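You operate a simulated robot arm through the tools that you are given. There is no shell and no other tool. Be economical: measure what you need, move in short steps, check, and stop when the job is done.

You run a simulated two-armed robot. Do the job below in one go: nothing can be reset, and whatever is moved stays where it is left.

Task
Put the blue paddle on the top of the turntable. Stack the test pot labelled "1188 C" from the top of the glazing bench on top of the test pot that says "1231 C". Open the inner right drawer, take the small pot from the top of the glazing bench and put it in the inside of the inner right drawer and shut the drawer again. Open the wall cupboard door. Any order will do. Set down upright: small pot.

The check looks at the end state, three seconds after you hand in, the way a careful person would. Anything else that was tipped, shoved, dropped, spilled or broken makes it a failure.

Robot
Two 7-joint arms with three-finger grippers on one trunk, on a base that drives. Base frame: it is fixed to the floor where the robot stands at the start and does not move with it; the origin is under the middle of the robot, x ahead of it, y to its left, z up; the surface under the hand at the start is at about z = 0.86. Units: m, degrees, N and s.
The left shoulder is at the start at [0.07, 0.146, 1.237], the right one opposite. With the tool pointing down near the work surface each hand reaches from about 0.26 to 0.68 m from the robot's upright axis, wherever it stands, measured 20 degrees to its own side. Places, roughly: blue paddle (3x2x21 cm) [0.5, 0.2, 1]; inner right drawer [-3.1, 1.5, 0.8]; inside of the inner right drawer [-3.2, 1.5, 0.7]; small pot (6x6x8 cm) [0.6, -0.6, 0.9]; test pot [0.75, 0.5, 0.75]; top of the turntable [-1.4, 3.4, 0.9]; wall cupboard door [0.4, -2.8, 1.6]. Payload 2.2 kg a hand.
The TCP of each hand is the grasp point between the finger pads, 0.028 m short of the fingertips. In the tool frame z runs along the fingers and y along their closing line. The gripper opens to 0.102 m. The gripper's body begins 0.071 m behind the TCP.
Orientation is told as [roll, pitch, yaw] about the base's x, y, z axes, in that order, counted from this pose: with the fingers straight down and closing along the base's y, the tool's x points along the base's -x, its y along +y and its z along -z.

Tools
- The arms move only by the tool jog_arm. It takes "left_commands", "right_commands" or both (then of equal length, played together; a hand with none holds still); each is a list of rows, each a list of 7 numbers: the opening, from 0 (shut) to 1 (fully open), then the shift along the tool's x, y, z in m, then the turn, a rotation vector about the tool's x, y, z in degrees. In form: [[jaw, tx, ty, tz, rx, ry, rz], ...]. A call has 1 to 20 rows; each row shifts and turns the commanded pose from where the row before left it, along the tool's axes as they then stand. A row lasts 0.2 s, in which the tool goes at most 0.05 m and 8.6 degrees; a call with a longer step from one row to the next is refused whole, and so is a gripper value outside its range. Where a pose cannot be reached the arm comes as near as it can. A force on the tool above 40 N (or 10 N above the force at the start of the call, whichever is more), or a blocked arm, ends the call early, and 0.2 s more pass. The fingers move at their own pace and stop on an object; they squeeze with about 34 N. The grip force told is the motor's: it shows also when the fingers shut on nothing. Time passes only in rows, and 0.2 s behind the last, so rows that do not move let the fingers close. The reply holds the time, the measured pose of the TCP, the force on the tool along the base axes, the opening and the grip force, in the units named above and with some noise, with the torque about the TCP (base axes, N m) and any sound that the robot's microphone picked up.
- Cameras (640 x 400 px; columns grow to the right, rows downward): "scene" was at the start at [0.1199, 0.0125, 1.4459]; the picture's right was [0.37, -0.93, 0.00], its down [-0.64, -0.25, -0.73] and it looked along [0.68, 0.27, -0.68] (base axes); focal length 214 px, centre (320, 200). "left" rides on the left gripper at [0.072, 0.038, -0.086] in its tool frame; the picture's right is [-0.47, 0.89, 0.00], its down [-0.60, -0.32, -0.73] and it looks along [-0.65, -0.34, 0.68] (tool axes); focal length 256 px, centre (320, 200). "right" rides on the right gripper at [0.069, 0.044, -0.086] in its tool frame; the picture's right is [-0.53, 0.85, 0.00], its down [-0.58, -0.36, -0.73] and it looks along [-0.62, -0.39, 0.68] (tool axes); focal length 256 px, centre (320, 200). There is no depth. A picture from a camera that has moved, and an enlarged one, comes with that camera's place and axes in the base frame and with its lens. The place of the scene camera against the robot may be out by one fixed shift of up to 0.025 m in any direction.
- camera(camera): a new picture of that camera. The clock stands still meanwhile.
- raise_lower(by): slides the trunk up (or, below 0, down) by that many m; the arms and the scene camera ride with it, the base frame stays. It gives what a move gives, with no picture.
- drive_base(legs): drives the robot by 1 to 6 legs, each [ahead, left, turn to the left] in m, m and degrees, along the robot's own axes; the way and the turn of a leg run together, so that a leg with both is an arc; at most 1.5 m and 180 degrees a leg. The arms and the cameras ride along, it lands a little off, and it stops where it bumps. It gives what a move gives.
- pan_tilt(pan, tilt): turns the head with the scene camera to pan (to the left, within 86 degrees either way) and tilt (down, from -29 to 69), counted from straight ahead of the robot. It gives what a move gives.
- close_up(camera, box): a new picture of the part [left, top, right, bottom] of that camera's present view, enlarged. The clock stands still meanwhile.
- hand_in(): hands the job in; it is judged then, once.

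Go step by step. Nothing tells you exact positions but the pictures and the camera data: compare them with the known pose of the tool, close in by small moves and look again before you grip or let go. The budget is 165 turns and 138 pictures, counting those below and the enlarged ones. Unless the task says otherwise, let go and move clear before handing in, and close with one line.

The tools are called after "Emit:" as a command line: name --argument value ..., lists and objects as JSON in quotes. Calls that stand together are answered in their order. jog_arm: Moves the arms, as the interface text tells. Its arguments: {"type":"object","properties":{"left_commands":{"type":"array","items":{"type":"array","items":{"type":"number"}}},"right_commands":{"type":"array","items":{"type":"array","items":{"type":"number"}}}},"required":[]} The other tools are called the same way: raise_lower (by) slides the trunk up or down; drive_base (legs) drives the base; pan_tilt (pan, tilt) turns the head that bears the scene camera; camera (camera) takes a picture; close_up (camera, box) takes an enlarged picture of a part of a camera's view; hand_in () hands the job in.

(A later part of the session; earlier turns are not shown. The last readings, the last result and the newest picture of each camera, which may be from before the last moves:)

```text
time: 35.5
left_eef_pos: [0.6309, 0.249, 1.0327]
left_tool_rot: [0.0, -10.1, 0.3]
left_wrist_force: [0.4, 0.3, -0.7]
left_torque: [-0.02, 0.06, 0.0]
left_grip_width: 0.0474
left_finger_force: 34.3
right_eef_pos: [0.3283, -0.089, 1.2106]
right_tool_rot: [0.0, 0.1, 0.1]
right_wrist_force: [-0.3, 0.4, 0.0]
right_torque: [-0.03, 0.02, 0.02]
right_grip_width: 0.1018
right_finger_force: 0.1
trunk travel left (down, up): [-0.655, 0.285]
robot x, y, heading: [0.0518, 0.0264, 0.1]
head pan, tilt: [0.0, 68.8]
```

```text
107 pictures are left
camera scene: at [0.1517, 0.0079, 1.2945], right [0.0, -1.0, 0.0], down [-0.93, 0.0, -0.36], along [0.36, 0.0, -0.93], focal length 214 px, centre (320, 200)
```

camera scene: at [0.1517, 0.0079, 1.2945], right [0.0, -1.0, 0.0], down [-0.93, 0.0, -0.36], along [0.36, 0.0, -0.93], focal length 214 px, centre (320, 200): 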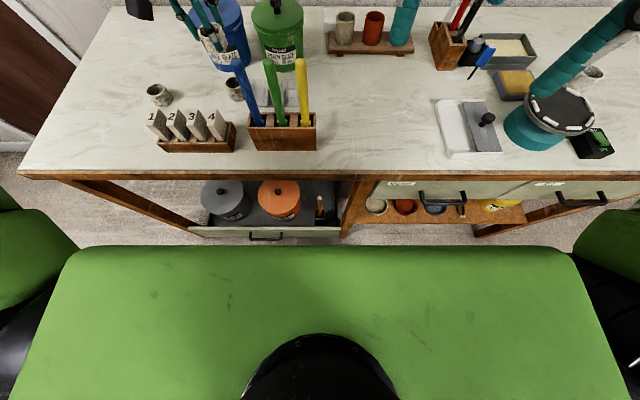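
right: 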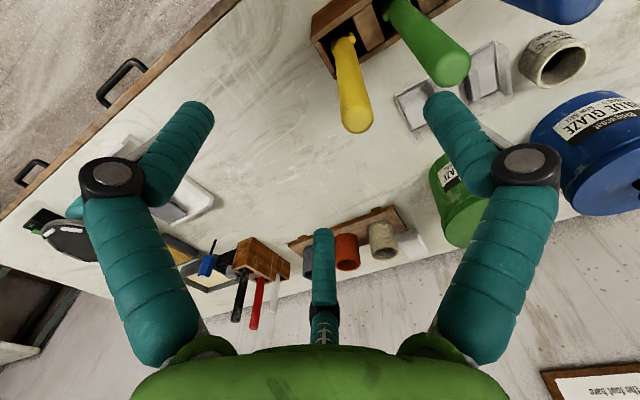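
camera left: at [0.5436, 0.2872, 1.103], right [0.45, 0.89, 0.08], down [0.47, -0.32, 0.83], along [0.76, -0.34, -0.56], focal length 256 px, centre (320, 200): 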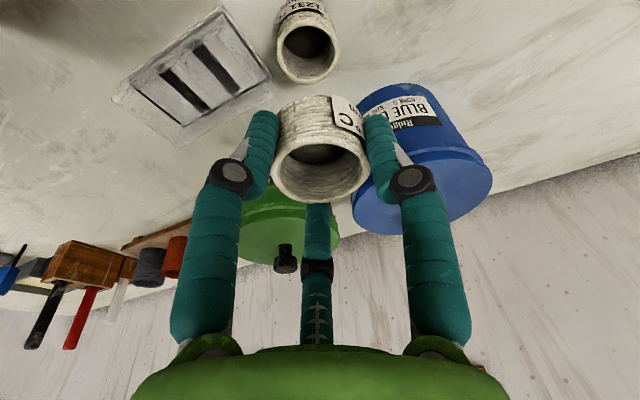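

The held pot and the 1231 pot both come out near (0.633, 0.249). I come down to just above contact and look again.

Emit:
jog_arm --left_commands '[[0, 0.0035, 0, 0.02, 0, 0, 0], [0, 0.0035, 0, 0.02, 0, 0, 0], [0, 0.0035, 0, 0.02, 0, 0, 0], [0, 0.001, 0, 0.01, 0, 0, 0], [0, 0, 0, 0, 0, 0, 0]]'

Emit:
camera --camera "left"

Emit:
close_up --camera "scene" --box '[150, 0, 310, 120]'

Emit:
camera --camera "right"

```text
time: 36.7
left_eef_pos: [0.6329, 0.2502, 0.962]
left_tool_rot: [0.0, -10.1, 0.3]
left_wrist_force: [0.0, 0.3, -0.2]
left_torque: [0.0, 0.02, 0.04]
left_grip_width: 0.0474
left_finger_force: 34.3
right_eef_pos: [0.328, -0.0904, 1.2094]
right_tool_rot: [0.0, 0.2, 0.1]
right_wrist_force: [0.7, -0.5, -0.8]
right_torque: [0.02, -0.01, -0.01]
right_grip_width: 0.1021
right_finger_force: 0.0
trunk travel left (down, up): [-0.655, 0.285]
robot x, y, heading: [0.053, 0.0279, 0.2]
head pan, tilt: [0.0, 68.8]
```

```text
106 pictures are left
camera left: at [0.5453, 0.288, 1.0326], right [0.45, 0.89, 0.08], down [0.47, -0.32, 0.83], along [0.76, -0.34, -0.56], focal length 256 px, centre (320, 200)
```

left: 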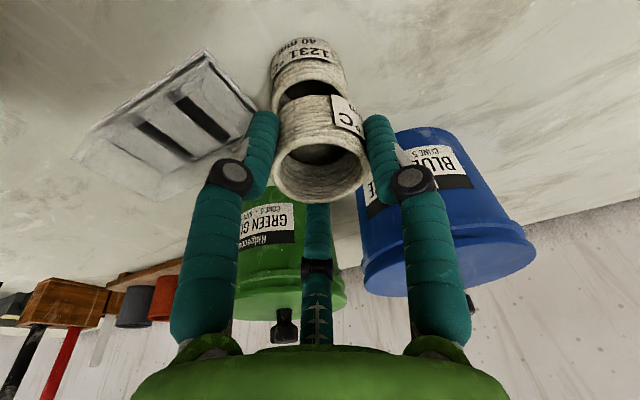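

```text
3.33 times, centred on (230, 60) of scene
camera zoom: at [0.1519, 0.0075, 1.2945], right [0.0, -1.0, 0.0], down [-0.93, 0.0, -0.36], along [0.36, 0.0, -0.93], focal length 715 px, centre (620, 667)
```

zoom: 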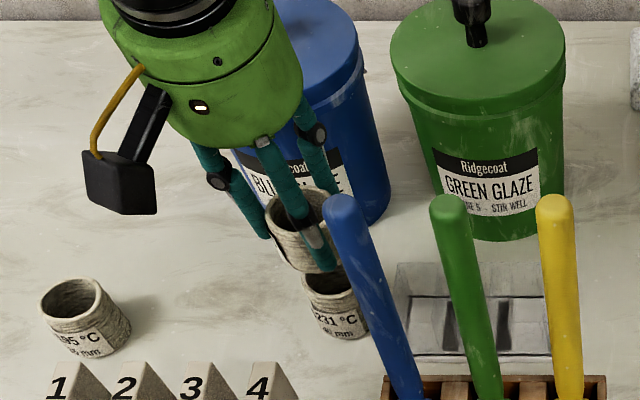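

```text
104 pictures are left
camera right: at [0.2601, -0.0453, 1.296], right [0.53, 0.85, 0.0], down [0.58, -0.36, 0.73], along [0.62, -0.39, -0.68], focal length 256 px, centre (320, 200)
```

right: 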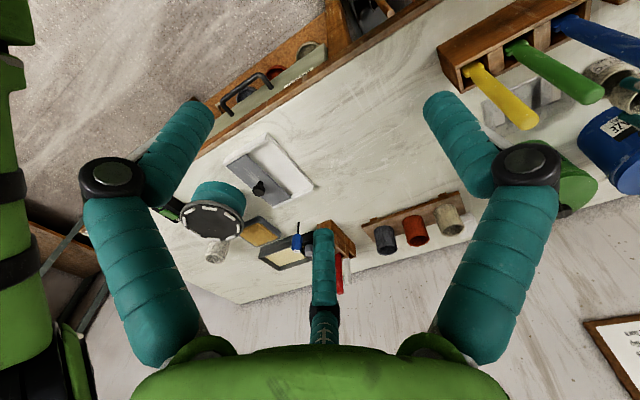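

The lower pot is labelled 40 mm. I zoom the scene camera tightly to check alignment fore and aft.

Emit:
close_up --camera "scene" --box '[208, 40, 256, 90]'

Emit:
close_up --camera "left" --box '[250, 20, 390, 210]'

```text
8.00 times, centred on (232, 65) of scene
camera zoom: at [0.1519, 0.0075, 1.2945], right [0.0, -1.0, 0.0], down [-0.93, 0.0, -0.36], along [0.36, 0.0, -0.93], focal length 1716 px, centre (1024, 1280)
```

zoom: 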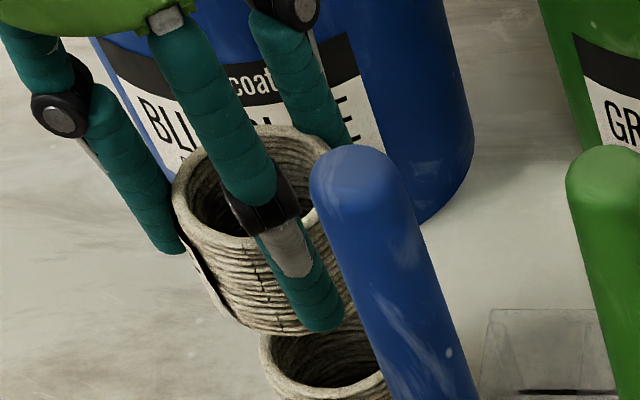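

```text
2.11 times, centred on (320, 115) of left
camera zoom: at [0.5453, 0.288, 1.0326], right [0.45, 0.89, 0.08], down [0.47, -0.32, 0.83], along [0.76, -0.34, -0.56], focal length 539 px, centre (320, 379)
```

zoom: 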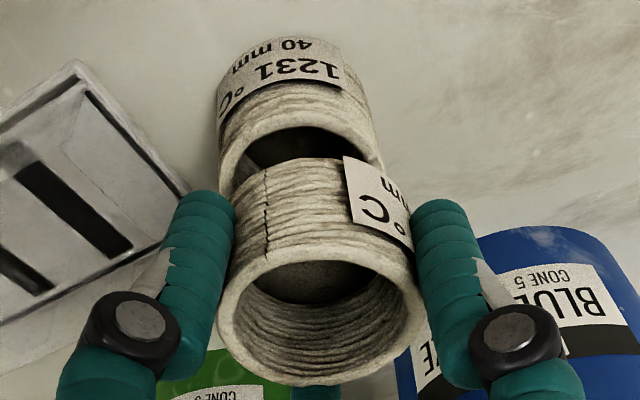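

The two pots line up within about 1–2 mm with a gap of about 2 cm. I lower gently towards contact.

Emit:
jog_arm --left_commands '[[0, 0.0014, -0.001, 0.008, 0, 0, 0], [0, 0.001, 0, 0.005, 0, 0, 0], [0, 0.0005, 0, 0.003, 0, 0, 0], [0, 0, 0, 0, 0, 0, 0]]'

Emit:
close_up --camera "left" --box '[250, 20, 390, 210]'

Emit:
close_up --camera "scene" --box '[208, 40, 256, 90]'

```text
time: 37.7
left_eef_pos: [0.632, 0.2495, 0.9461]
left_tool_rot: [0.1, -10.1, 0.2]
left_wrist_force: [0.4, 0.5, -0.7]
left_torque: [0.02, 0.02, 0.0]
left_grip_width: 0.0473
left_finger_force: 33.9
right_eef_pos: [0.3275, -0.0898, 1.2115]
right_tool_rot: [0.0, 0.1, 0.0]
right_wrist_force: [-0.1, 0.1, 0.4]
right_torque: [-0.01, -0.01, 0.08]
right_grip_width: 0.1021
right_finger_force: 0.1
trunk travel left (down, up): [-0.655, 0.285]
robot x, y, heading: [0.0536, 0.0228, 0.0]
head pan, tilt: [0.0, 68.8]
```

```text
2.11 times, centred on (320, 115) of left
camera zoom: at [0.545, 0.2866, 1.0162], right [0.45, 0.89, 0.08], down [0.47, -0.32, 0.83], along [0.76, -0.34, -0.56], focal length 539 px, centre (320, 379)
```

zoom: 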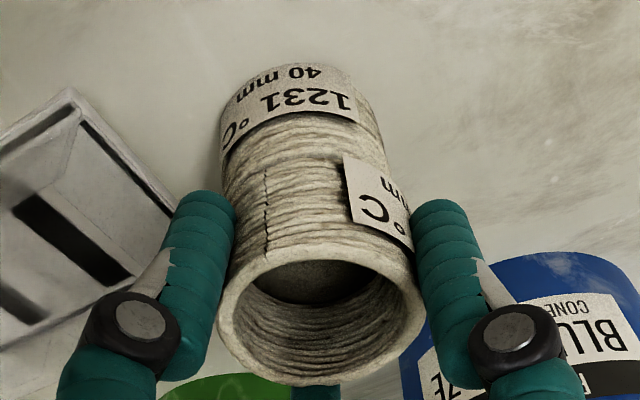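

```text
8.00 times, centred on (232, 65) of scene
camera zoom: at [0.152, 0.0076, 1.2945], right [0.0, -1.0, 0.0], down [-0.93, 0.0, -0.36], along [0.36, 0.0, -0.93], focal length 1716 px, centre (1024, 1280)
```

zoom: 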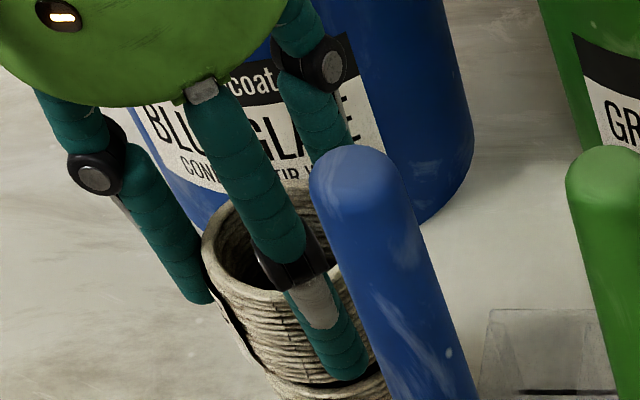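

Nearly touching and well aligned. I go down in 2 mm steps watching the force.

Emit:
jog_arm --left_commands '[[0, 0.0003, 0, 0.002, 0, 0, 0], [0, 0.0003, 0, 0.002, 0, 0, 0], [0, 0, 0, 0, 0, 0, 0]]'

```text
time: 38.5
left_eef_pos: [0.6314, 0.2493, 0.9414]
left_tool_rot: [0.1, -10.0, 0.3]
left_wrist_force: [0.1, 0.6, -0.4]
left_torque: [0.01, 0.0, -0.03]
left_grip_width: 0.0471
left_finger_force: 34.3
right_eef_pos: [0.328, -0.0914, 1.2111]
right_tool_rot: [0.0, 0.1, 0.2]
right_wrist_force: [0.3, 0.7, -0.4]
right_torque: [-0.01, -0.03, -0.03]
right_grip_width: 0.102
right_finger_force: 0.1
trunk travel left (down, up): [-0.655, 0.285]
robot x, y, heading: [0.0508, 0.0257, -0.1]
head pan, tilt: [0.0, 68.8]
```

Emit:
jog_arm --left_commands '[[0, 0.0003, 0, 0.0015, 0, 0, 0], [0, 0, 0, 0, 0, 0, 0]]'

Emit:
jog_arm --left_commands '[[0, 0.0003, 0, 0.0015, 0, 0, 0], [0, 0, 0, 0, 0, 0, 0]]'

Emit:
close_up --camera "left" --box '[250, 20, 390, 210]'

```text
time: 39.1
left_eef_pos: [0.6319, 0.2491, 0.9412]
left_tool_rot: [-0.1, -10.1, 0.3]
left_wrist_force: [0.2, -0.1, 0.7]
left_torque: [-0.02, 0.02, 0.04]
left_grip_width: 0.0471
left_finger_force: 33.7
right_eef_pos: [0.3281, -0.0902, 1.2099]
right_tool_rot: [0.0, 0.1, 0.1]
right_wrist_force: [-0.2, 0.5, -0.9]
right_torque: [-0.02, 0.05, 0.04]
right_grip_width: 0.1019
right_finger_force: 0.1
trunk travel left (down, up): [-0.655, 0.285]
robot x, y, heading: [0.0548, 0.0242, -0.1]
head pan, tilt: [0.0, 68.8]
```

```text
time: 39.7
left_eef_pos: [0.6308, 0.2482, 0.94]
left_tool_rot: [-0.1, -10.3, 0.3]
left_wrist_force: [-1.5, 1.5, 8.2]
left_torque: [0.09, 0.17, -0.01]
left_grip_width: 0.0472
left_finger_force: 33.9
right_eef_pos: [0.3274, -0.0898, 1.211]
right_tool_rot: [0.0, 0.0, 0.1]
right_wrist_force: [0.0, -0.6, -0.3]
right_torque: [0.01, 0.0, 0.0]
right_grip_width: 0.1019
right_finger_force: 0.1
trunk travel left (down, up): [-0.655, 0.285]
robot x, y, heading: [0.0544, 0.0256, -0.1]
head pan, tilt: [0.0, 68.8]
```

```text
2.11 times, centred on (320, 115) of left
camera zoom: at [0.5437, 0.2865, 1.0108], right [0.45, 0.89, 0.08], down [0.47, -0.32, 0.83], along [0.76, -0.34, -0.56], focal length 539 px, centre (320, 379)
```

zoom: 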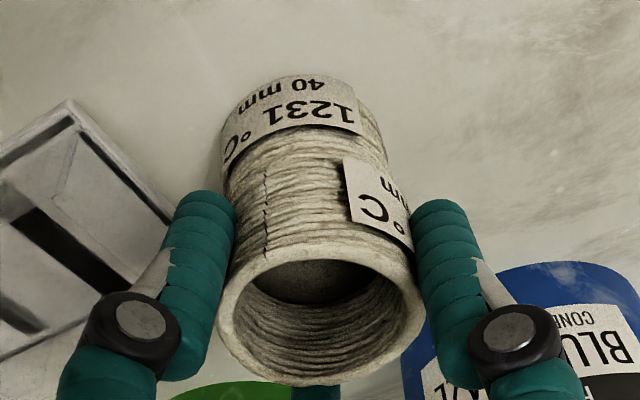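

Contact felt at 8 N. I open the fingers and rise straight up, then check.

Emit:
jog_arm --left_commands '[[0.5, 0, 0, 0, 0, 0, 0], [0.6, 0, 0, 0, 0, 0, 0], [0.8, 0, 0, 0, 0, 0, 0], [1, 0, 0, 0, 0, 0, 0], [1, -0.003, 0, -0.017, 0, 0, 0], [1, -0.005, 0, -0.03, 0, 0, 0], [1, -0.008, 0, -0.045, 0, 0, 0], [1, 0, 0, 0, 0, 0, 0]]'

Emit:
camera --camera "left"

```text
time: 41.5
left_eef_pos: [0.6338, 0.2486, 1.0335]
left_tool_rot: [0.0, -10.1, 0.2]
left_wrist_force: [0.1, -0.2, -0.6]
left_torque: [0.0, 0.02, 0.0]
left_grip_width: 0.1019
left_finger_force: 0.0
right_eef_pos: [0.3282, -0.0901, 1.2103]
right_tool_rot: [0.0, 0.3, 0.1]
right_wrist_force: [-0.3, 0.2, 0.5]
right_torque: [-0.01, -0.02, -0.02]
right_grip_width: 0.1023
right_finger_force: 0.0
trunk travel left (down, up): [-0.655, 0.285]
robot x, y, heading: [0.0571, 0.0221, 0.2]
head pan, tilt: [0.0, 68.8]
```

```text
98 pictures are left
camera left: at [0.5462, 0.2869, 1.1038], right [0.45, 0.89, 0.08], down [0.47, -0.32, 0.83], along [0.76, -0.34, -0.56], focal length 256 px, centre (320, 200)
```

left: 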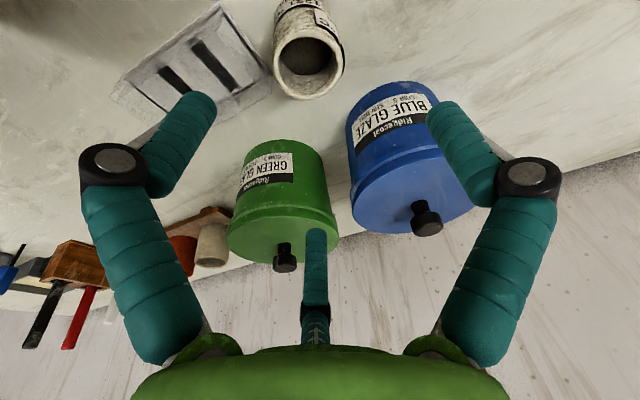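

The 1188 pot now stands on the 1231 pot. Next is the blue paddle: I back the left hand off and look at the holder closely.

Emit:
jog_arm --left_commands '[[1, 0.02, 0.03, -0.03, 0, 0, 0], [1, 0.03, 0.035, 0, 0, 0, 0], [1, 0.03, 0.035, 0, 0, 5, 0], [1, 0.03, 0.03, 0, 0, 5, 0], [1, 0.04, 0, 0, 0, 0, 0], [1, 0, 0, 0, 0, 0, 0]]'

Emit:
close_up --camera "scene" --box '[130, 0, 370, 180]'

Emit:
camera --camera "left"

```text
time: 42.9
left_eef_pos: [0.4773, 0.377, 1.0406]
left_tool_rot: [0.1, 0.0, 0.1]
left_wrist_force: [-0.4, 0.0, -0.5]
left_torque: [0.01, 0.02, 0.03]
left_grip_width: 0.1019
left_finger_force: 0.2
right_eef_pos: [0.33, -0.0911, 1.2093]
right_tool_rot: [0.0, 0.2, 0.1]
right_wrist_force: [0.4, 0.1, 0.2]
right_torque: [0.07, 0.06, -0.01]
right_grip_width: 0.1021
right_finger_force: 0.1
trunk travel left (down, up): [-0.655, 0.285]
robot x, y, heading: [0.0558, 0.0231, 0.2]
head pan, tilt: [0.0, 68.8]
```

```text
2.22 times, centred on (250, 90) of scene
camera zoom: at [0.1533, 0.007, 1.2943], right [0.0, -1.0, 0.0], down [-0.93, 0.0, -0.36], along [0.36, 0.0, -0.93], focal length 477 px, centre (476, 444)
```

zoom: 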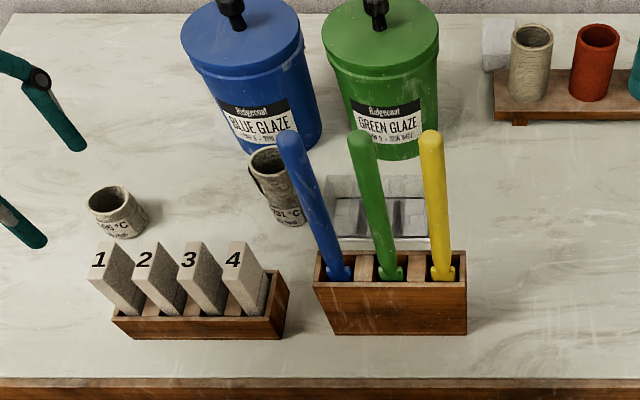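

```text
96 pictures are left
camera left: at [0.4033, 0.4158, 1.1264], right [0.46, 0.89, 0.0], down [0.6, -0.32, 0.73], along [0.65, -0.34, -0.68], focal length 256 px, centre (320, 200)
```

left: 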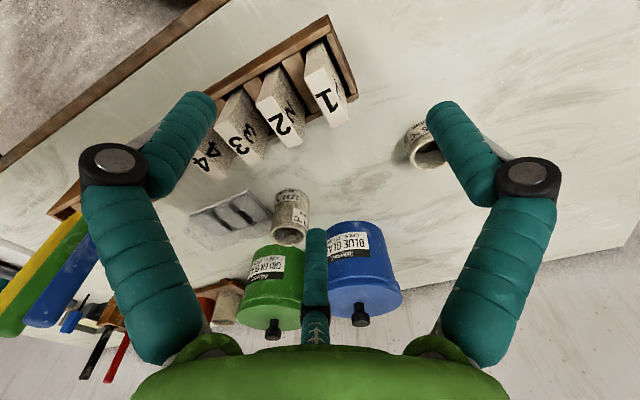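

The blue paddle stands upright at about (0.48, 0.16), its top at z ≈ 1.07, with the green one 4 cm to its right. I turn the left hand to come in from the left at 45 degrees with the fingers closing fore and aft.

Emit:
jog_arm --left_commands '[[1, 0, 0, -0.04, 0, 0, -8], [1, 0, 0, -0.04, 0, 0, -8], [1, 0, 0, -0.03, 0, 0, -8], [0.7, 0, 0, 0, 0, 0, -8], [0.6, 0, 0, 0, 0, 0, -8], [0.5, 0, 0, 0, 0, 0, -8], [0.5, 0, 0, 0, 0, 0, -8], [0.5, 0, 0, 0, 0, 0, -8], [0.5, 0, 0, 0, 0, 0, -8], [0.5, 0, 0, 0, 0, 0, -8], [0.5, 0, 0, 0, 0, 0, -8], [0.5, 0, 0, 0, 0, 0, -2], [0.5, 0, 0, 0, 0, 8, 0], [0.5, 0, 0, 0, 0, 8, 0], [0.5, 0, 0, 0, 0, 8, 0], [0.5, 0, 0, 0, 0, 8, 0], [0.5, 0, 0, 0, 0, 8, 0], [0.5, 0, 0, 0, 0, 5, 0], [0.5, 0, 0, 0, 0, 0, 0]]'

Emit:
camera --camera "left"

```text
time: 46.9
left_eef_pos: [0.4782, 0.3764, 1.1543]
left_tool_rot: [-0.2, 45.1, 90.2]
left_wrist_force: [-0.2, -0.1, 0.8]
left_torque: [0.01, 0.05, -0.02]
left_grip_width: 0.0509
left_finger_force: 0.2
right_eef_pos: [0.3286, -0.0901, 1.2094]
right_tool_rot: [0.1, 0.1, 0.1]
right_wrist_force: [0.5, -0.2, 0.2]
right_torque: [0.05, 0.0, 0.02]
right_grip_width: 0.102
right_finger_force: 0.1
trunk travel left (down, up): [-0.655, 0.285]
robot x, y, heading: [0.05, 0.0285, 0.6]
head pan, tilt: [0.0, 68.8]
```

```text
95 pictures are left
camera left: at [0.4383, 0.3872, 1.2651], right [-0.89, 0.32, -0.33], down [0.31, 0.95, 0.09], along [0.34, -0.02, -0.94], focal length 256 px, centre (320, 200)
```

left: 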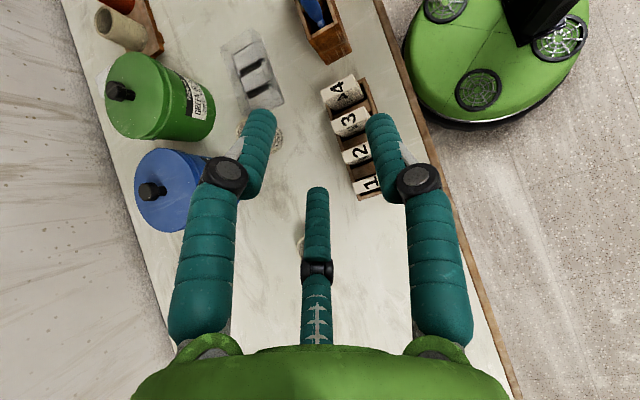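

The pose works. I move in towards the paddle and look.

Emit:
jog_arm --left_commands '[[0.5, 0.017, 0, 0.0424, 0, 0, 0], [0.5, 0.017, 0, 0.0424, 0, 0, 0], [0.5, 0.017, 0, 0.0424, 0, 0, 0], [0.5, 0, 0, 0, 0, 0, 0]]'

Emit:
camera --camera "left"

Emit:
close_up --camera "scene" --box '[130, 0, 370, 180]'

```text
time: 47.9
left_eef_pos: [0.4766, 0.2521, 1.1004]
left_tool_rot: [-0.2, 45.0, 90.2]
left_wrist_force: [0.1, 0.8, 0.2]
left_torque: [-0.04, -0.05, 0.02]
left_grip_width: 0.051
left_finger_force: 0.0
right_eef_pos: [0.3263, -0.0896, 1.2101]
right_tool_rot: [0.1, 0.2, 0.1]
right_wrist_force: [-0.6, 0.5, -0.3]
right_torque: [0.01, -0.01, -0.01]
right_grip_width: 0.1019
right_finger_force: 0.1
trunk travel left (down, up): [-0.655, 0.285]
robot x, y, heading: [0.0503, 0.0278, -0.0]
head pan, tilt: [0.0, 68.8]
```

```text
94 pictures are left
camera left: at [0.4386, 0.2625, 1.2109], right [-0.89, 0.32, -0.33], down [0.31, 0.95, 0.09], along [0.34, -0.02, -0.94], focal length 256 px, centre (320, 200)
```

left: 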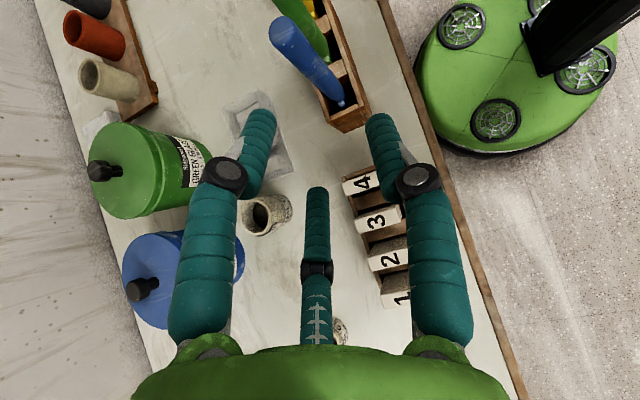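

```text
2.22 times, centred on (250, 90) of scene
camera zoom: at [0.1516, 0.0081, 1.2945], right [0.0, -1.0, 0.0], down [-0.93, 0.0, -0.36], along [0.36, 0.0, -0.93], focal length 477 px, centre (476, 444)
```

zoom: 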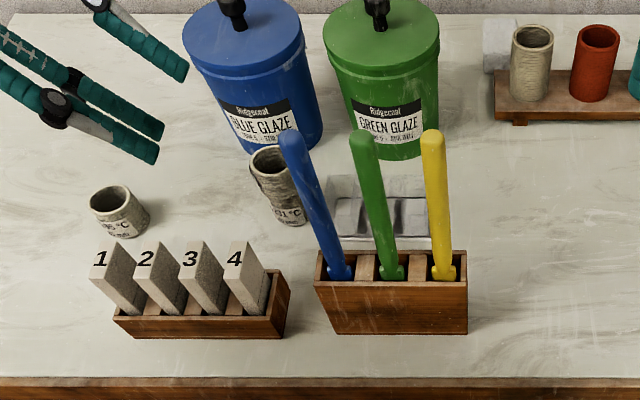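

Triangulation agrees: handle vertical at (0.478, 0.161). I slide in along the fingers and close.

Emit:
jog_arm --left_commands '[[0.5, 0.0106, -0.001, 0.0106, 0, 0, 0], [0.5, 0, 0, 0.033, 0, 0, 0], [0.5, 0, 0, 0.033, 0, 0, 0], [0.5, 0, 0, 0.033, 0, 0, 0], [0.5, 0, 0, 0, 0, 0, 0]]'

Emit:
close_up --camera "scene" --box '[160, 30, 340, 165]'

Emit:
camera --camera "left"

```text
time: 49.1
left_eef_pos: [0.4789, 0.1699, 1.0305]
left_tool_rot: [-0.2, 44.9, 90.1]
left_wrist_force: [-0.7, 0.5, -0.5]
left_torque: [0.02, -0.03, 0.01]
left_grip_width: 0.051
left_finger_force: 0.0
right_eef_pos: [0.3271, -0.0894, 1.211]
right_tool_rot: [0.0, 0.1, 0.1]
right_wrist_force: [-0.7, 0.0, 0.6]
right_torque: [-0.01, 0.01, 0.0]
right_grip_width: 0.1021
right_finger_force: 0.0
trunk travel left (down, up): [-0.655, 0.285]
robot x, y, heading: [0.0533, 0.024, 0.1]
head pan, tilt: [0.0, 68.8]
```

```text
2.96 times, centred on (250, 98) of scene
camera zoom: at [0.1516, 0.008, 1.2945], right [0.0, -1.0, 0.0], down [-0.93, 0.0, -0.36], along [0.36, 0.0, -0.93], focal length 636 px, centre (527, 504)
```

zoom: 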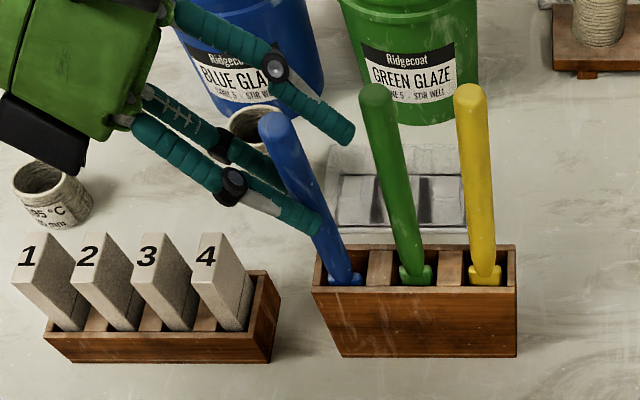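

```text
91 pictures are left
camera left: at [0.4397, 0.179, 1.1418], right [-0.89, 0.32, -0.33], down [0.31, 0.95, 0.09], along [0.34, -0.02, -0.94], focal length 256 px, centre (320, 200)
```

left: 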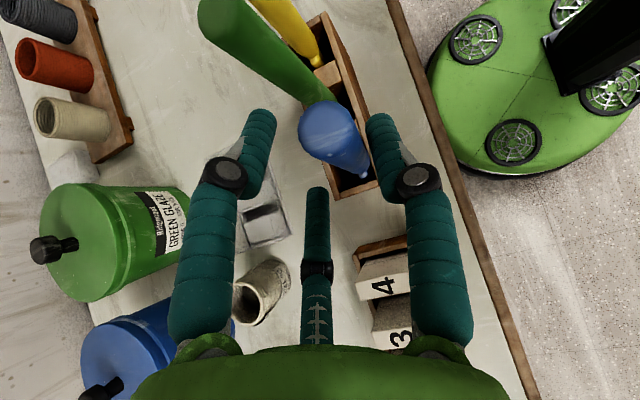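

Fingers straddle the blue handle. I advance a hair, close, and then lift straight up.

Emit:
jog_arm --left_commands '[[0.5, 0.004, 0, 0.004, 0, 0, 0], [0, 0, 0, 0, 0, 0, 0], [0, 0, 0, 0, 0, 0, 0], [0, 0, 0, 0, 0, 0, 0]]'

Emit:
jog_arm --left_commands '[[0, 0.0212, 0, -0.0212, 0, 0, 0], [0, 0.0283, 0, -0.0283, 0, 0, 0], [0, 0.0283, 0, -0.0283, 0, 0, 0], [0, 0.0283, 0, -0.0283, 0, 0, 0], [0, 0, 0, 0, 0, 0, 0]]'

Emit:
camera --camera "scene"

```text
time: 50.1
left_eef_pos: [0.4786, 0.1624, 1.0317]
left_tool_rot: [-0.2, 44.9, 90.1]
left_wrist_force: [-0.6, -0.4, 0.8]
left_torque: [0.01, -0.01, 0.0]
left_grip_width: 0.0253
left_finger_force: 33.8
right_eef_pos: [0.3278, -0.0902, 1.211]
right_tool_rot: [0.0, 0.1, 0.0]
right_wrist_force: [0.6, 0.0, 0.3]
right_torque: [-0.03, -0.05, 0.02]
right_grip_width: 0.1023
right_finger_force: 0.1
trunk travel left (down, up): [-0.655, 0.285]
robot x, y, heading: [0.0563, 0.0264, -0.1]
head pan, tilt: [0.0, 68.8]
```

```text
time: 51.3
left_eef_pos: [0.4804, 0.164, 1.1827]
left_tool_rot: [-0.2, 45.0, 90.2]
left_wrist_force: [0.4, 0.4, -0.4]
left_torque: [0.0, 0.04, 0.0]
left_grip_width: 0.025
left_finger_force: 34.2
right_eef_pos: [0.3271, -0.0892, 1.21]
right_tool_rot: [0.0, 0.1, 0.2]
right_wrist_force: [-0.7, 0.5, -0.2]
right_torque: [0.01, -0.01, 0.04]
right_grip_width: 0.102
right_finger_force: 0.0
trunk travel left (down, up): [-0.655, 0.285]
robot x, y, heading: [0.055, 0.026, 0.1]
head pan, tilt: [0.0, 68.8]
```

```text
90 pictures are left
camera scene: at [0.1522, 0.0077, 1.2944], right [0.0, -1.0, 0.0], down [-0.93, 0.0, -0.36], along [0.36, 0.0, -0.93], focal length 214 px, centre (320, 200)
```

scene: 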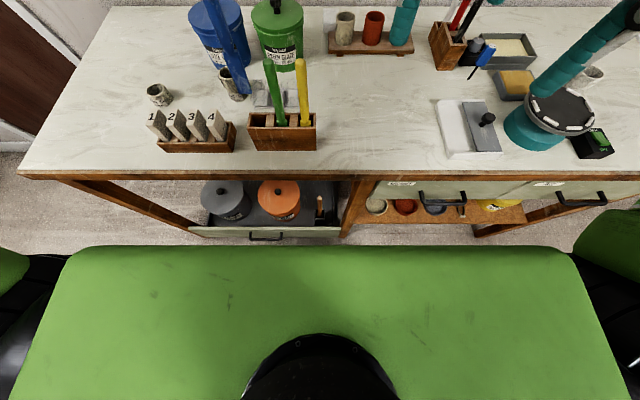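

The paddle is out. I raise the trunk, back off and drive right to fetch the small pot with the right hand.

Emit:
raise_lower --by 0.12

Emit:
drive_base --legs '[[-0.15, 0, 0], [0, -0.4, 0]]'

Emit:
pan_tilt --pan -15 --tilt 50

Emit:
camera --camera "scene"

Emit:
camera --camera "right"

```text
time: 52.8
left_eef_pos: [0.4806, 0.1619, 1.3015]
left_tool_rot: [-0.2, 44.9, 90.2]
left_wrist_force: [0.2, 0.0, -0.4]
left_torque: [-0.01, -0.02, -0.01]
left_grip_width: 0.0248
left_finger_force: 34.5
right_eef_pos: [0.3287, -0.0901, 1.3306]
right_tool_rot: [0.0, 0.1, 0.2]
right_wrist_force: [0.1, -0.3, 0.1]
right_torque: [0.01, -0.03, 0.03]
right_grip_width: 0.102
right_finger_force: 0.1
trunk travel left (down, up): [-0.775, 0.165]
robot x, y, heading: [0.0513, 0.025, -0.3]
head pan, tilt: [0.0, 68.8]
```

```text
time: 56.2
left_eef_pos: [0.3326, -0.2286, 1.3014]
left_tool_rot: [-0.2, 45.1, 90.1]
left_wrist_force: [0.0, 0.9, -0.3]
left_torque: [-0.01, -0.02, 0.02]
left_grip_width: 0.0249
left_finger_force: 33.9
right_eef_pos: [0.1798, -0.4807, 1.3299]
right_tool_rot: [0.0, 0.1, 0.1]
right_wrist_force: [-0.6, 1.3, 1.0]
right_torque: [-0.03, -0.01, -0.01]
right_grip_width: 0.1019
right_finger_force: 0.0
trunk travel left (down, up): [-0.775, 0.165]
robot x, y, heading: [-0.0914, -0.3699, -0.1]
head pan, tilt: [0.0, 68.8]
```

```text
time: 57.1
left_eef_pos: [0.3319, -0.2325, 1.3018]
left_tool_rot: [-0.1, 44.9, 90.1]
left_wrist_force: [0.3, 0.0, 0.0]
left_torque: [0.03, -0.01, 0.03]
left_grip_width: 0.025
left_finger_force: 34.3
right_eef_pos: [0.1802, -0.4826, 1.33]
right_tool_rot: [0.0, 0.1, 0.1]
right_wrist_force: [0.0, 0.0, 0.2]
right_torque: [0.0, 0.0, 0.07]
right_grip_width: 0.102
right_finger_force: 0.0
trunk travel left (down, up): [-0.775, 0.165]
robot x, y, heading: [-0.0944, -0.3684, 0.2]
head pan, tilt: [-15.0, 50.0]
```

```text
89 pictures are left
camera scene: at [0.0229, -0.4054, 1.4364], right [-0.26, -0.97, 0.0], down [-0.74, 0.2, -0.64], along [0.62, -0.16, -0.77], focal length 214 px, centre (320, 200)
```

scene: 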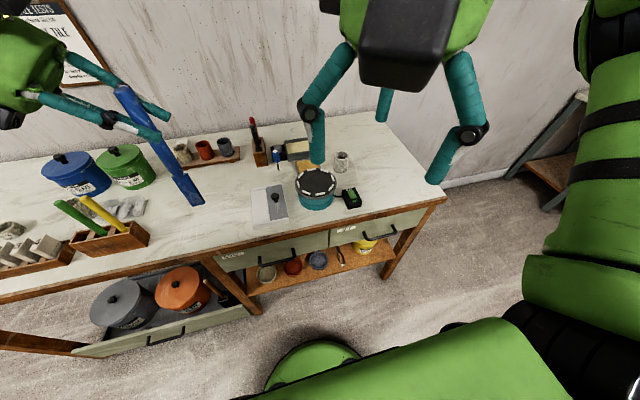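

```text
88 pictures are left
camera right: at [0.1126, -0.4384, 1.4159], right [0.53, 0.85, 0.0], down [0.58, -0.36, 0.73], along [0.62, -0.39, -0.68], focal length 256 px, centre (320, 200)
```

right: 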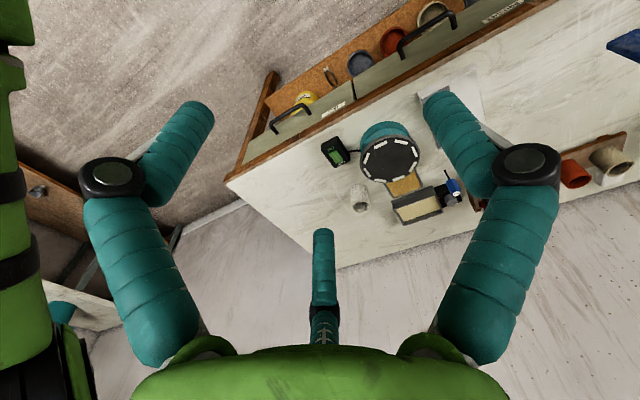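

The small pot stands at about (0.62, -0.61). I lift the paddle higher, lower the trunk, and drive ahead so the right hand can reach.

Emit:
jog_arm --left_commands '[[0, 0.03, 0, -0.03, 0, 0, 0], [0, 0.03, 0, -0.03, 0, 0, 0], [0, 0, 0, 0, 0, 0, 0]]'

Emit:
raise_lower --by -0.12

Emit:
drive_base --legs '[[0.15, 0, 0]]'

Emit:
jog_arm --right_commands '[[1, 0, -0.04, 0, 0, 0, 0], [1, 0, -0.04, 0, 0, 0, 0], [1, 0, -0.04, 0.02, 0, 0, 0], [1, -0.04, 0, 0.03, 0, 0, 0], [1, -0.04, 0, 0.03, 0, 0, 0], [1, -0.04, 0, 0.02, 0, 0, 0], [1, -0.03, 0, 0, 0, 0, 0], [1, 0, 0, 0, 0, 0, 0]]'

Emit:
camera --camera "right"

```text
time: 57.9
left_eef_pos: [0.3332, -0.2287, 1.3844]
left_tool_rot: [-0.2, 45.0, 90.2]
left_wrist_force: [-0.1, -0.2, -0.4]
left_torque: [-0.01, 0.0, 0.01]
left_grip_width: 0.025
left_finger_force: 34.0
right_eef_pos: [0.1809, -0.4811, 1.3301]
right_tool_rot: [-0.1, 0.3, 0.1]
right_wrist_force: [0.3, 0.1, -0.7]
right_torque: [-0.02, -0.01, 0.02]
right_grip_width: 0.1023
right_finger_force: 0.0
trunk travel left (down, up): [-0.775, 0.165]
robot x, y, heading: [-0.0964, -0.3708, 0.1]
head pan, tilt: [-15.0, 50.0]
```

```text
time: 59.4
left_eef_pos: [0.3323, -0.2308, 1.2658]
left_tool_rot: [-0.1, 45.1, 90.1]
left_wrist_force: [-0.5, 0.3, -0.5]
left_torque: [0.0, 0.0, -0.03]
left_grip_width: 0.025
left_finger_force: 34.5
right_eef_pos: [0.1813, -0.4824, 1.2098]
right_tool_rot: [0.1, 0.1, 0.1]
right_wrist_force: [-0.7, 0.3, 0.1]
right_torque: [-0.03, 0.02, 0.02]
right_grip_width: 0.1019
right_finger_force: 0.0
trunk travel left (down, up): [-0.655, 0.285]
robot x, y, heading: [-0.0986, -0.3658, 0.3]
head pan, tilt: [-15.0, 50.0]
```

```text
time: 60.8
left_eef_pos: [0.4815, -0.2294, 1.2663]
left_tool_rot: [-0.4, 45.0, 90.0]
left_wrist_force: [-0.4, -0.1, -0.1]
left_torque: [0.0, -0.03, 0.03]
left_grip_width: 0.0249
left_finger_force: 34.3
right_eef_pos: [0.3281, -0.4819, 1.2113]
right_tool_rot: [0.0, 0.0, 0.1]
right_wrist_force: [-1.1, 0.6, -0.7]
right_torque: [-0.03, 0.0, 0.0]
right_grip_width: 0.1018
right_finger_force: 0.0
trunk travel left (down, up): [-0.655, 0.285]
robot x, y, heading: [0.0535, -0.3698, -0.0]
head pan, tilt: [-15.0, 50.0]
```

```text
time: 62.5
left_eef_pos: [0.4821, -0.2311, 1.2665]
left_tool_rot: [-0.3, 44.9, 90.1]
left_wrist_force: [-0.5, 0.0, -0.3]
left_torque: [0.02, 0.01, 0.05]
left_grip_width: 0.0249
left_finger_force: 34.2
right_eef_pos: [0.4806, -0.602, 1.1083]
right_tool_rot: [0.0, 0.0, 0.2]
right_wrist_force: [-0.7, -0.7, 0.5]
right_torque: [-0.03, -0.02, 0.02]
right_grip_width: 0.1021
right_finger_force: 0.1
trunk travel left (down, up): [-0.655, 0.285]
robot x, y, heading: [0.0593, -0.3636, 0.2]
head pan, tilt: [-15.0, 50.0]
```

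```text
87 pictures are left
camera right: at [0.4115, -0.5578, 1.1935], right [0.53, 0.85, 0.0], down [0.58, -0.36, 0.73], along [0.62, -0.39, -0.68], focal length 256 px, centre (320, 200)
```

right: 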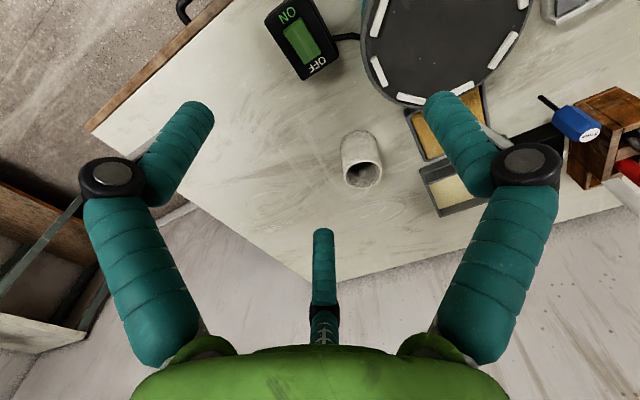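

The small pot is upright near (0.635, -0.63). I move over it and recheck.

Emit:
jog_arm --right_commands '[[1, -0.04, -0.01, 0.02, 0, 0, 0], [1, -0.04, -0.01, 0.03, 0, 0, 0], [1, -0.04, -0.01, 0.03, 0, 0, 0], [1, 0, 0, 0, 0, 0, 0]]'

Emit:
camera --camera "right"

```text
refused: row 2 steps farther than a row can; nothing moved
```

```text
86 pictures are left
camera right: at [0.4115, -0.5578, 1.1935], right [0.53, 0.85, 0.0], down [0.58, -0.36, 0.73], along [0.62, -0.39, -0.68], focal length 256 px, centre (320, 200)
```

right: 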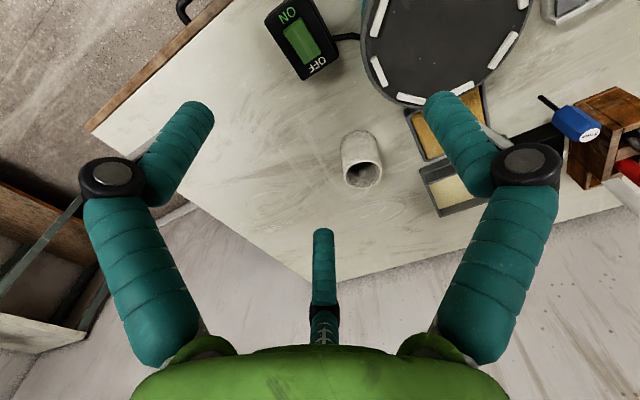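

That step was slightly too long; I split it.

Emit:
jog_arm --right_commands '[[1, -0.03, -0.01, 0.02, 0, 0, 0], [1, -0.03, -0.01, 0.02, 0, 0, 0], [1, -0.03, -0.01, 0.02, 0, 0, 0], [1, -0.03, 0, 0.02, 0, 0, 0], [1, 0, 0, 0, 0, 0, 0]]'

Emit:
camera --camera "right"

```text
time: 63.8
left_eef_pos: [0.4809, -0.2299, 1.2658]
left_tool_rot: [-0.3, 45.0, 90.1]
left_wrist_force: [-0.5, 0.7, -0.4]
left_torque: [0.02, -0.02, 0.01]
left_grip_width: 0.0249
left_finger_force: 34.8
right_eef_pos: [0.6005, -0.6329, 1.0302]
right_tool_rot: [0.0, 0.1, 0.3]
right_wrist_force: [0.4, -0.1, 0.4]
right_torque: [0.0, -0.04, 0.0]
right_grip_width: 0.102
right_finger_force: 0.0
trunk travel left (down, up): [-0.655, 0.285]
robot x, y, heading: [0.0564, -0.3663, 0.0]
head pan, tilt: [-15.0, 50.0]
```

```text
85 pictures are left
camera right: at [0.5329, -0.5883, 1.1149], right [0.53, 0.85, 0.0], down [0.58, -0.36, 0.73], along [0.62, -0.39, -0.68], focal length 256 px, centre (320, 200)
```

right: 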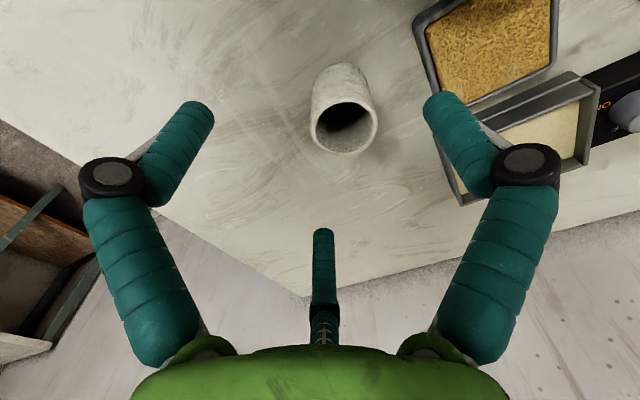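

Pot at (0.633, -0.629). I centre, descend with a slightly narrower opening, and grip.

Emit:
jog_arm --right_commands '[[0.85, -0.032, 0.004, 0, 0, 0, 0], [0.85, 0, 0, 0.03, 0, 0, 0], [0.85, 0, 0, 0.03, 0, 0, 0], [0.85, 0, 0, 0.03, 0, 0, 0], [0.85, 0, 0, 0.02, 0, 0, 0], [0.85, 0, 0, 0, 0, 0, 0]]'

Emit:
camera --camera "right"

```text
time: 65.2
left_eef_pos: [0.4814, -0.2299, 1.267]
left_tool_rot: [-0.1, 45.0, 90.1]
left_wrist_force: [-0.4, 0.9, -0.9]
left_torque: [-0.03, 0.02, 0.01]
left_grip_width: 0.0245
left_finger_force: 34.3
right_eef_pos: [0.6321, -0.6276, 0.9216]
right_tool_rot: [0.0, 0.1, 0.1]
right_wrist_force: [-0.1, 0.6, 0.1]
right_torque: [0.01, -0.01, 0.01]
right_grip_width: 0.0866
right_finger_force: 0.0
trunk travel left (down, up): [-0.655, 0.285]
robot x, y, heading: [0.0538, -0.3676, 0.1]
head pan, tilt: [-15.0, 50.0]
```

```text
84 pictures are left
camera right: at [0.5634, -0.582, 1.0051], right [0.53, 0.85, 0.0], down [0.58, -0.36, 0.73], along [0.62, -0.39, -0.68], focal length 256 px, centre (320, 200)
```

right: 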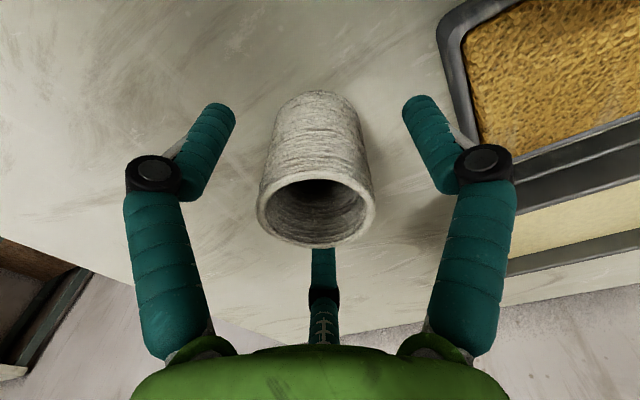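

Centred. I close on the pot and lift it.

Emit:
jog_arm --right_commands '[[0, 0, 0, 0.004, 0, 0, 0], [0, 0, 0, 0, 0, 0, 0], [0, 0, 0, 0, 0, 0, 0], [0, 0, 0, 0, 0, 0, 0], [0, 0, 0, -0.02, 0, 0, 0], [0, 0, 0, -0.04, 0, 0, 0], [0, 0, 0, -0.04, 0, 0, 0], [0, 0.02, 0, -0.04, 0, 0, 0], [0, 0, 0, 0, 0, 0, 0]]'

Emit:
camera --camera "right"

```text
time: 67.2
left_eef_pos: [0.4825, -0.2311, 1.2653]
left_tool_rot: [-0.1, 45.1, 90.2]
left_wrist_force: [-0.4, 0.3, 0.0]
left_torque: [0.02, 0.03, 0.01]
left_grip_width: 0.025
left_finger_force: 34.2
right_eef_pos: [0.6124, -0.6308, 1.0556]
right_tool_rot: [0.0, 0.1, 0.1]
right_wrist_force: [0.0, -1.0, -0.8]
right_torque: [0.0, 0.0, 0.03]
right_grip_width: 0.0519
right_finger_force: 34.0
trunk travel left (down, up): [-0.655, 0.285]
robot x, y, heading: [0.0567, -0.3652, 0.2]
head pan, tilt: [-15.0, 50.0]
```

```text
83 pictures are left
camera right: at [0.5444, -0.5842, 1.1416], right [0.53, 0.85, 0.0], down [0.58, -0.36, 0.73], along [0.62, -0.39, -0.68], focal length 256 px, centre (320, 200)
```

right: 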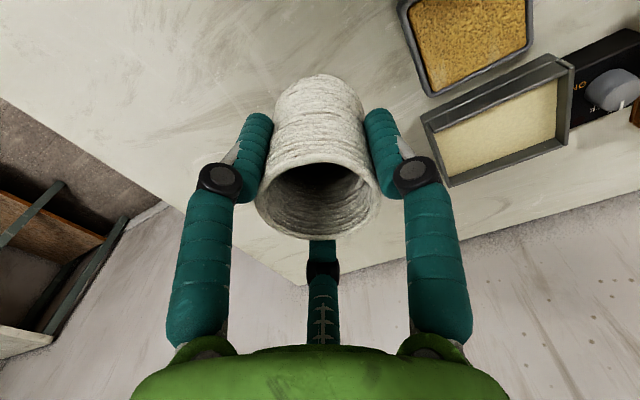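

Got the pot. I raise up, tuck the right hand in, back away from the bench and look around to the left for the turntable.

Emit:
jog_arm --right_commands '[[0, 0, 0, -0.04, 0, 0, 0], [0, 0.04, 0, -0.02, 0, 0, 0], [0, 0.04, 0, -0.02, 0, 0, 0], [0, 0.04, 0, -0.02, 0, 0, 0], [0, 0.04, 0, 0, 0, 0, 0], [0, 0.04, 0, 0, 0, 0, 0], [0, 0, 0.04, 0, 0, 0, 0], [0, 0, 0, 0, 0, 0, 0]]'

Emit:
drive_base --legs '[[-0.5, 0, 0], [0, 0, 90]]'

Emit:
pan_tilt --pan 20 --tilt 20

Emit:
camera --camera "scene"

```text
time: 69.0
left_eef_pos: [0.4818, -0.2305, 1.2657]
left_tool_rot: [-0.1, 44.9, 90.0]
left_wrist_force: [0.3, 0.5, -0.8]
left_torque: [0.03, 0.02, 0.03]
left_grip_width: 0.0247
left_finger_force: 33.8
right_eef_pos: [0.4129, -0.5895, 1.1564]
right_tool_rot: [-0.1, 0.1, 0.1]
right_wrist_force: [-0.3, -0.3, -0.2]
right_torque: [0.01, -0.03, 0.0]
right_grip_width: 0.0519
right_finger_force: 34.2
trunk travel left (down, up): [-0.655, 0.285]
robot x, y, heading: [0.0569, -0.366, -0.1]
head pan, tilt: [-15.0, 50.0]
```

```text
time: 75.7
left_eef_pos: [-0.5827, 0.0594, 1.2654]
left_tool_rot: [-0.2, 45.0, -179.7]
left_wrist_force: [0.2, 0.4, 0.0]
left_torque: [-0.01, -0.01, 0.03]
left_grip_width: 0.0249
left_finger_force: 33.9
right_eef_pos: [-0.2247, -0.0078, 1.1575]
right_tool_rot: [0.0, 0.1, 90.3]
right_wrist_force: [-0.1, 0.8, -0.5]
right_torque: [0.0, -0.01, 0.02]
right_grip_width: 0.0522
right_finger_force: 33.8
trunk travel left (down, up): [-0.655, 0.285]
robot x, y, heading: [-0.4461, -0.3654, 90.4]
head pan, tilt: [-15.0, 50.0]
```

```text
time: 76.7
left_eef_pos: [-0.5829, 0.0592, 1.2661]
left_tool_rot: [-0.2, 44.9, -179.6]
left_wrist_force: [-0.3, -0.1, -1.1]
left_torque: [0.01, -0.01, -0.02]
left_grip_width: 0.025
left_finger_force: 33.8
right_eef_pos: [-0.2251, -0.0061, 1.1572]
right_tool_rot: [0.0, 0.1, 90.3]
right_wrist_force: [-0.2, 0.1, -0.9]
right_torque: [0.02, 0.0, -0.02]
right_grip_width: 0.0518
right_finger_force: 34.1
trunk travel left (down, up): [-0.655, 0.285]
robot x, y, heading: [-0.4448, -0.3679, 90.4]
head pan, tilt: [20.0, 20.0]
```

```text
82 pictures are left
camera scene: at [-0.4841, -0.2474, 1.3619], right [0.94, 0.35, 0.0], down [0.12, -0.32, -0.94], along [-0.33, 0.88, -0.34], focal length 214 px, centre (320, 200)
```

scene: 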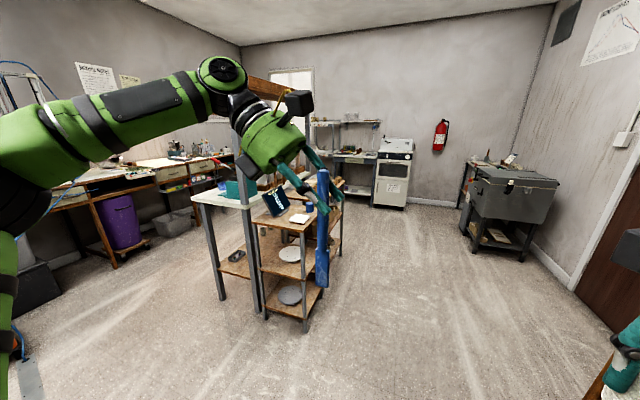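

An island with shelves stands ahead-left and benches beyond. I drive up the aisle and look towards the turntable.

Emit:
drive_base --legs '[[1.5, 0, 0]]'

Emit:
pan_tilt --pan 0 --tilt 15

Emit:
camera --camera "scene"

Emit:
pan_tilt --pan 60 --tilt 15

Emit:
camera --camera "scene"

```text
time: 84.2
left_eef_pos: [-0.589, 1.5648, 1.2658]
left_tool_rot: [-0.3, 45.0, -179.8]
left_wrist_force: [-0.4, -0.6, -1.4]
left_torque: [0.02, 0.01, 0.03]
left_grip_width: 0.0246
left_finger_force: 34.0
right_eef_pos: [-0.2316, 1.4979, 1.1571]
right_tool_rot: [0.1, 0.1, 90.2]
right_wrist_force: [0.9, 1.3, 0.1]
right_torque: [-0.02, -0.01, 0.02]
right_grip_width: 0.0517
right_finger_force: 34.0
trunk travel left (down, up): [-0.655, 0.285]
robot x, y, heading: [-0.4502, 1.137, 90.2]
head pan, tilt: [20.0, 20.0]
```

```text
time: 85.0
left_eef_pos: [-0.5893, 1.5654, 1.2663]
left_tool_rot: [-0.3, 44.9, -179.8]
left_wrist_force: [0.3, 0.3, -0.8]
left_torque: [0.01, 0.01, -0.02]
left_grip_width: 0.0246
left_finger_force: 34.1
right_eef_pos: [-0.2304, 1.4998, 1.1572]
right_tool_rot: [0.0, 0.0, 90.2]
right_wrist_force: [0.0, 0.3, -1.2]
right_torque: [-0.03, 0.02, -0.02]
right_grip_width: 0.0518
right_finger_force: 34.0
trunk travel left (down, up): [-0.655, 0.285]
robot x, y, heading: [-0.4519, 1.1358, 90.0]
head pan, tilt: [0.0, 15.0]
```

```text
81 pictures are left
camera scene: at [-0.4594, 1.2642, 1.3701], right [1.0, 0.0, 0.0], down [0.0, -0.26, -0.97], along [0.0, 0.97, -0.26], focal length 214 px, centre (320, 200)
```

scene: 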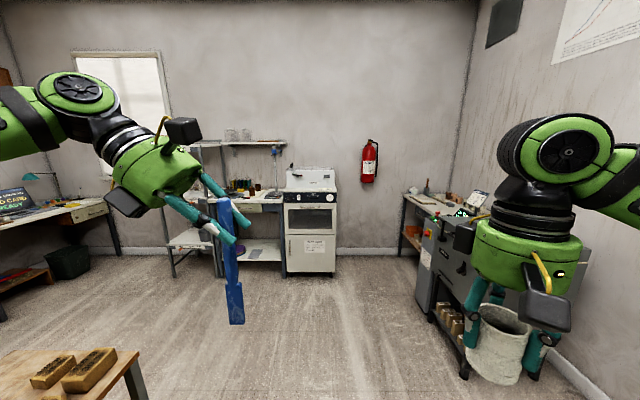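

```text
time: 86.3
left_eef_pos: [-0.5888, 1.5647, 1.2662]
left_tool_rot: [-0.4, 45.0, -179.8]
left_wrist_force: [0.4, 0.0, -0.9]
left_torque: [0.0, -0.03, -0.03]
left_grip_width: 0.0251
left_finger_force: 33.9
right_eef_pos: [-0.2323, 1.4983, 1.1575]
right_tool_rot: [0.0, 0.2, 90.2]
right_wrist_force: [0.6, 0.3, -1.6]
right_torque: [-0.01, 0.0, 0.03]
right_grip_width: 0.0521
right_finger_force: 33.4
trunk travel left (down, up): [-0.655, 0.285]
robot x, y, heading: [-0.446, 1.1355, 90.2]
head pan, tilt: [60.0, 15.0]
```

```text
80 pictures are left
camera scene: at [-0.5399, 1.2173, 1.3701], right [0.5, 0.87, 0.0], down [0.22, -0.13, -0.97], along [-0.84, 0.48, -0.26], focal length 214 px, centre (320, 200)
```

scene: 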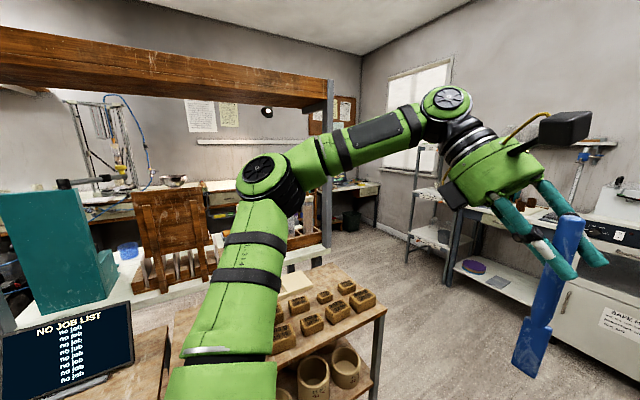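

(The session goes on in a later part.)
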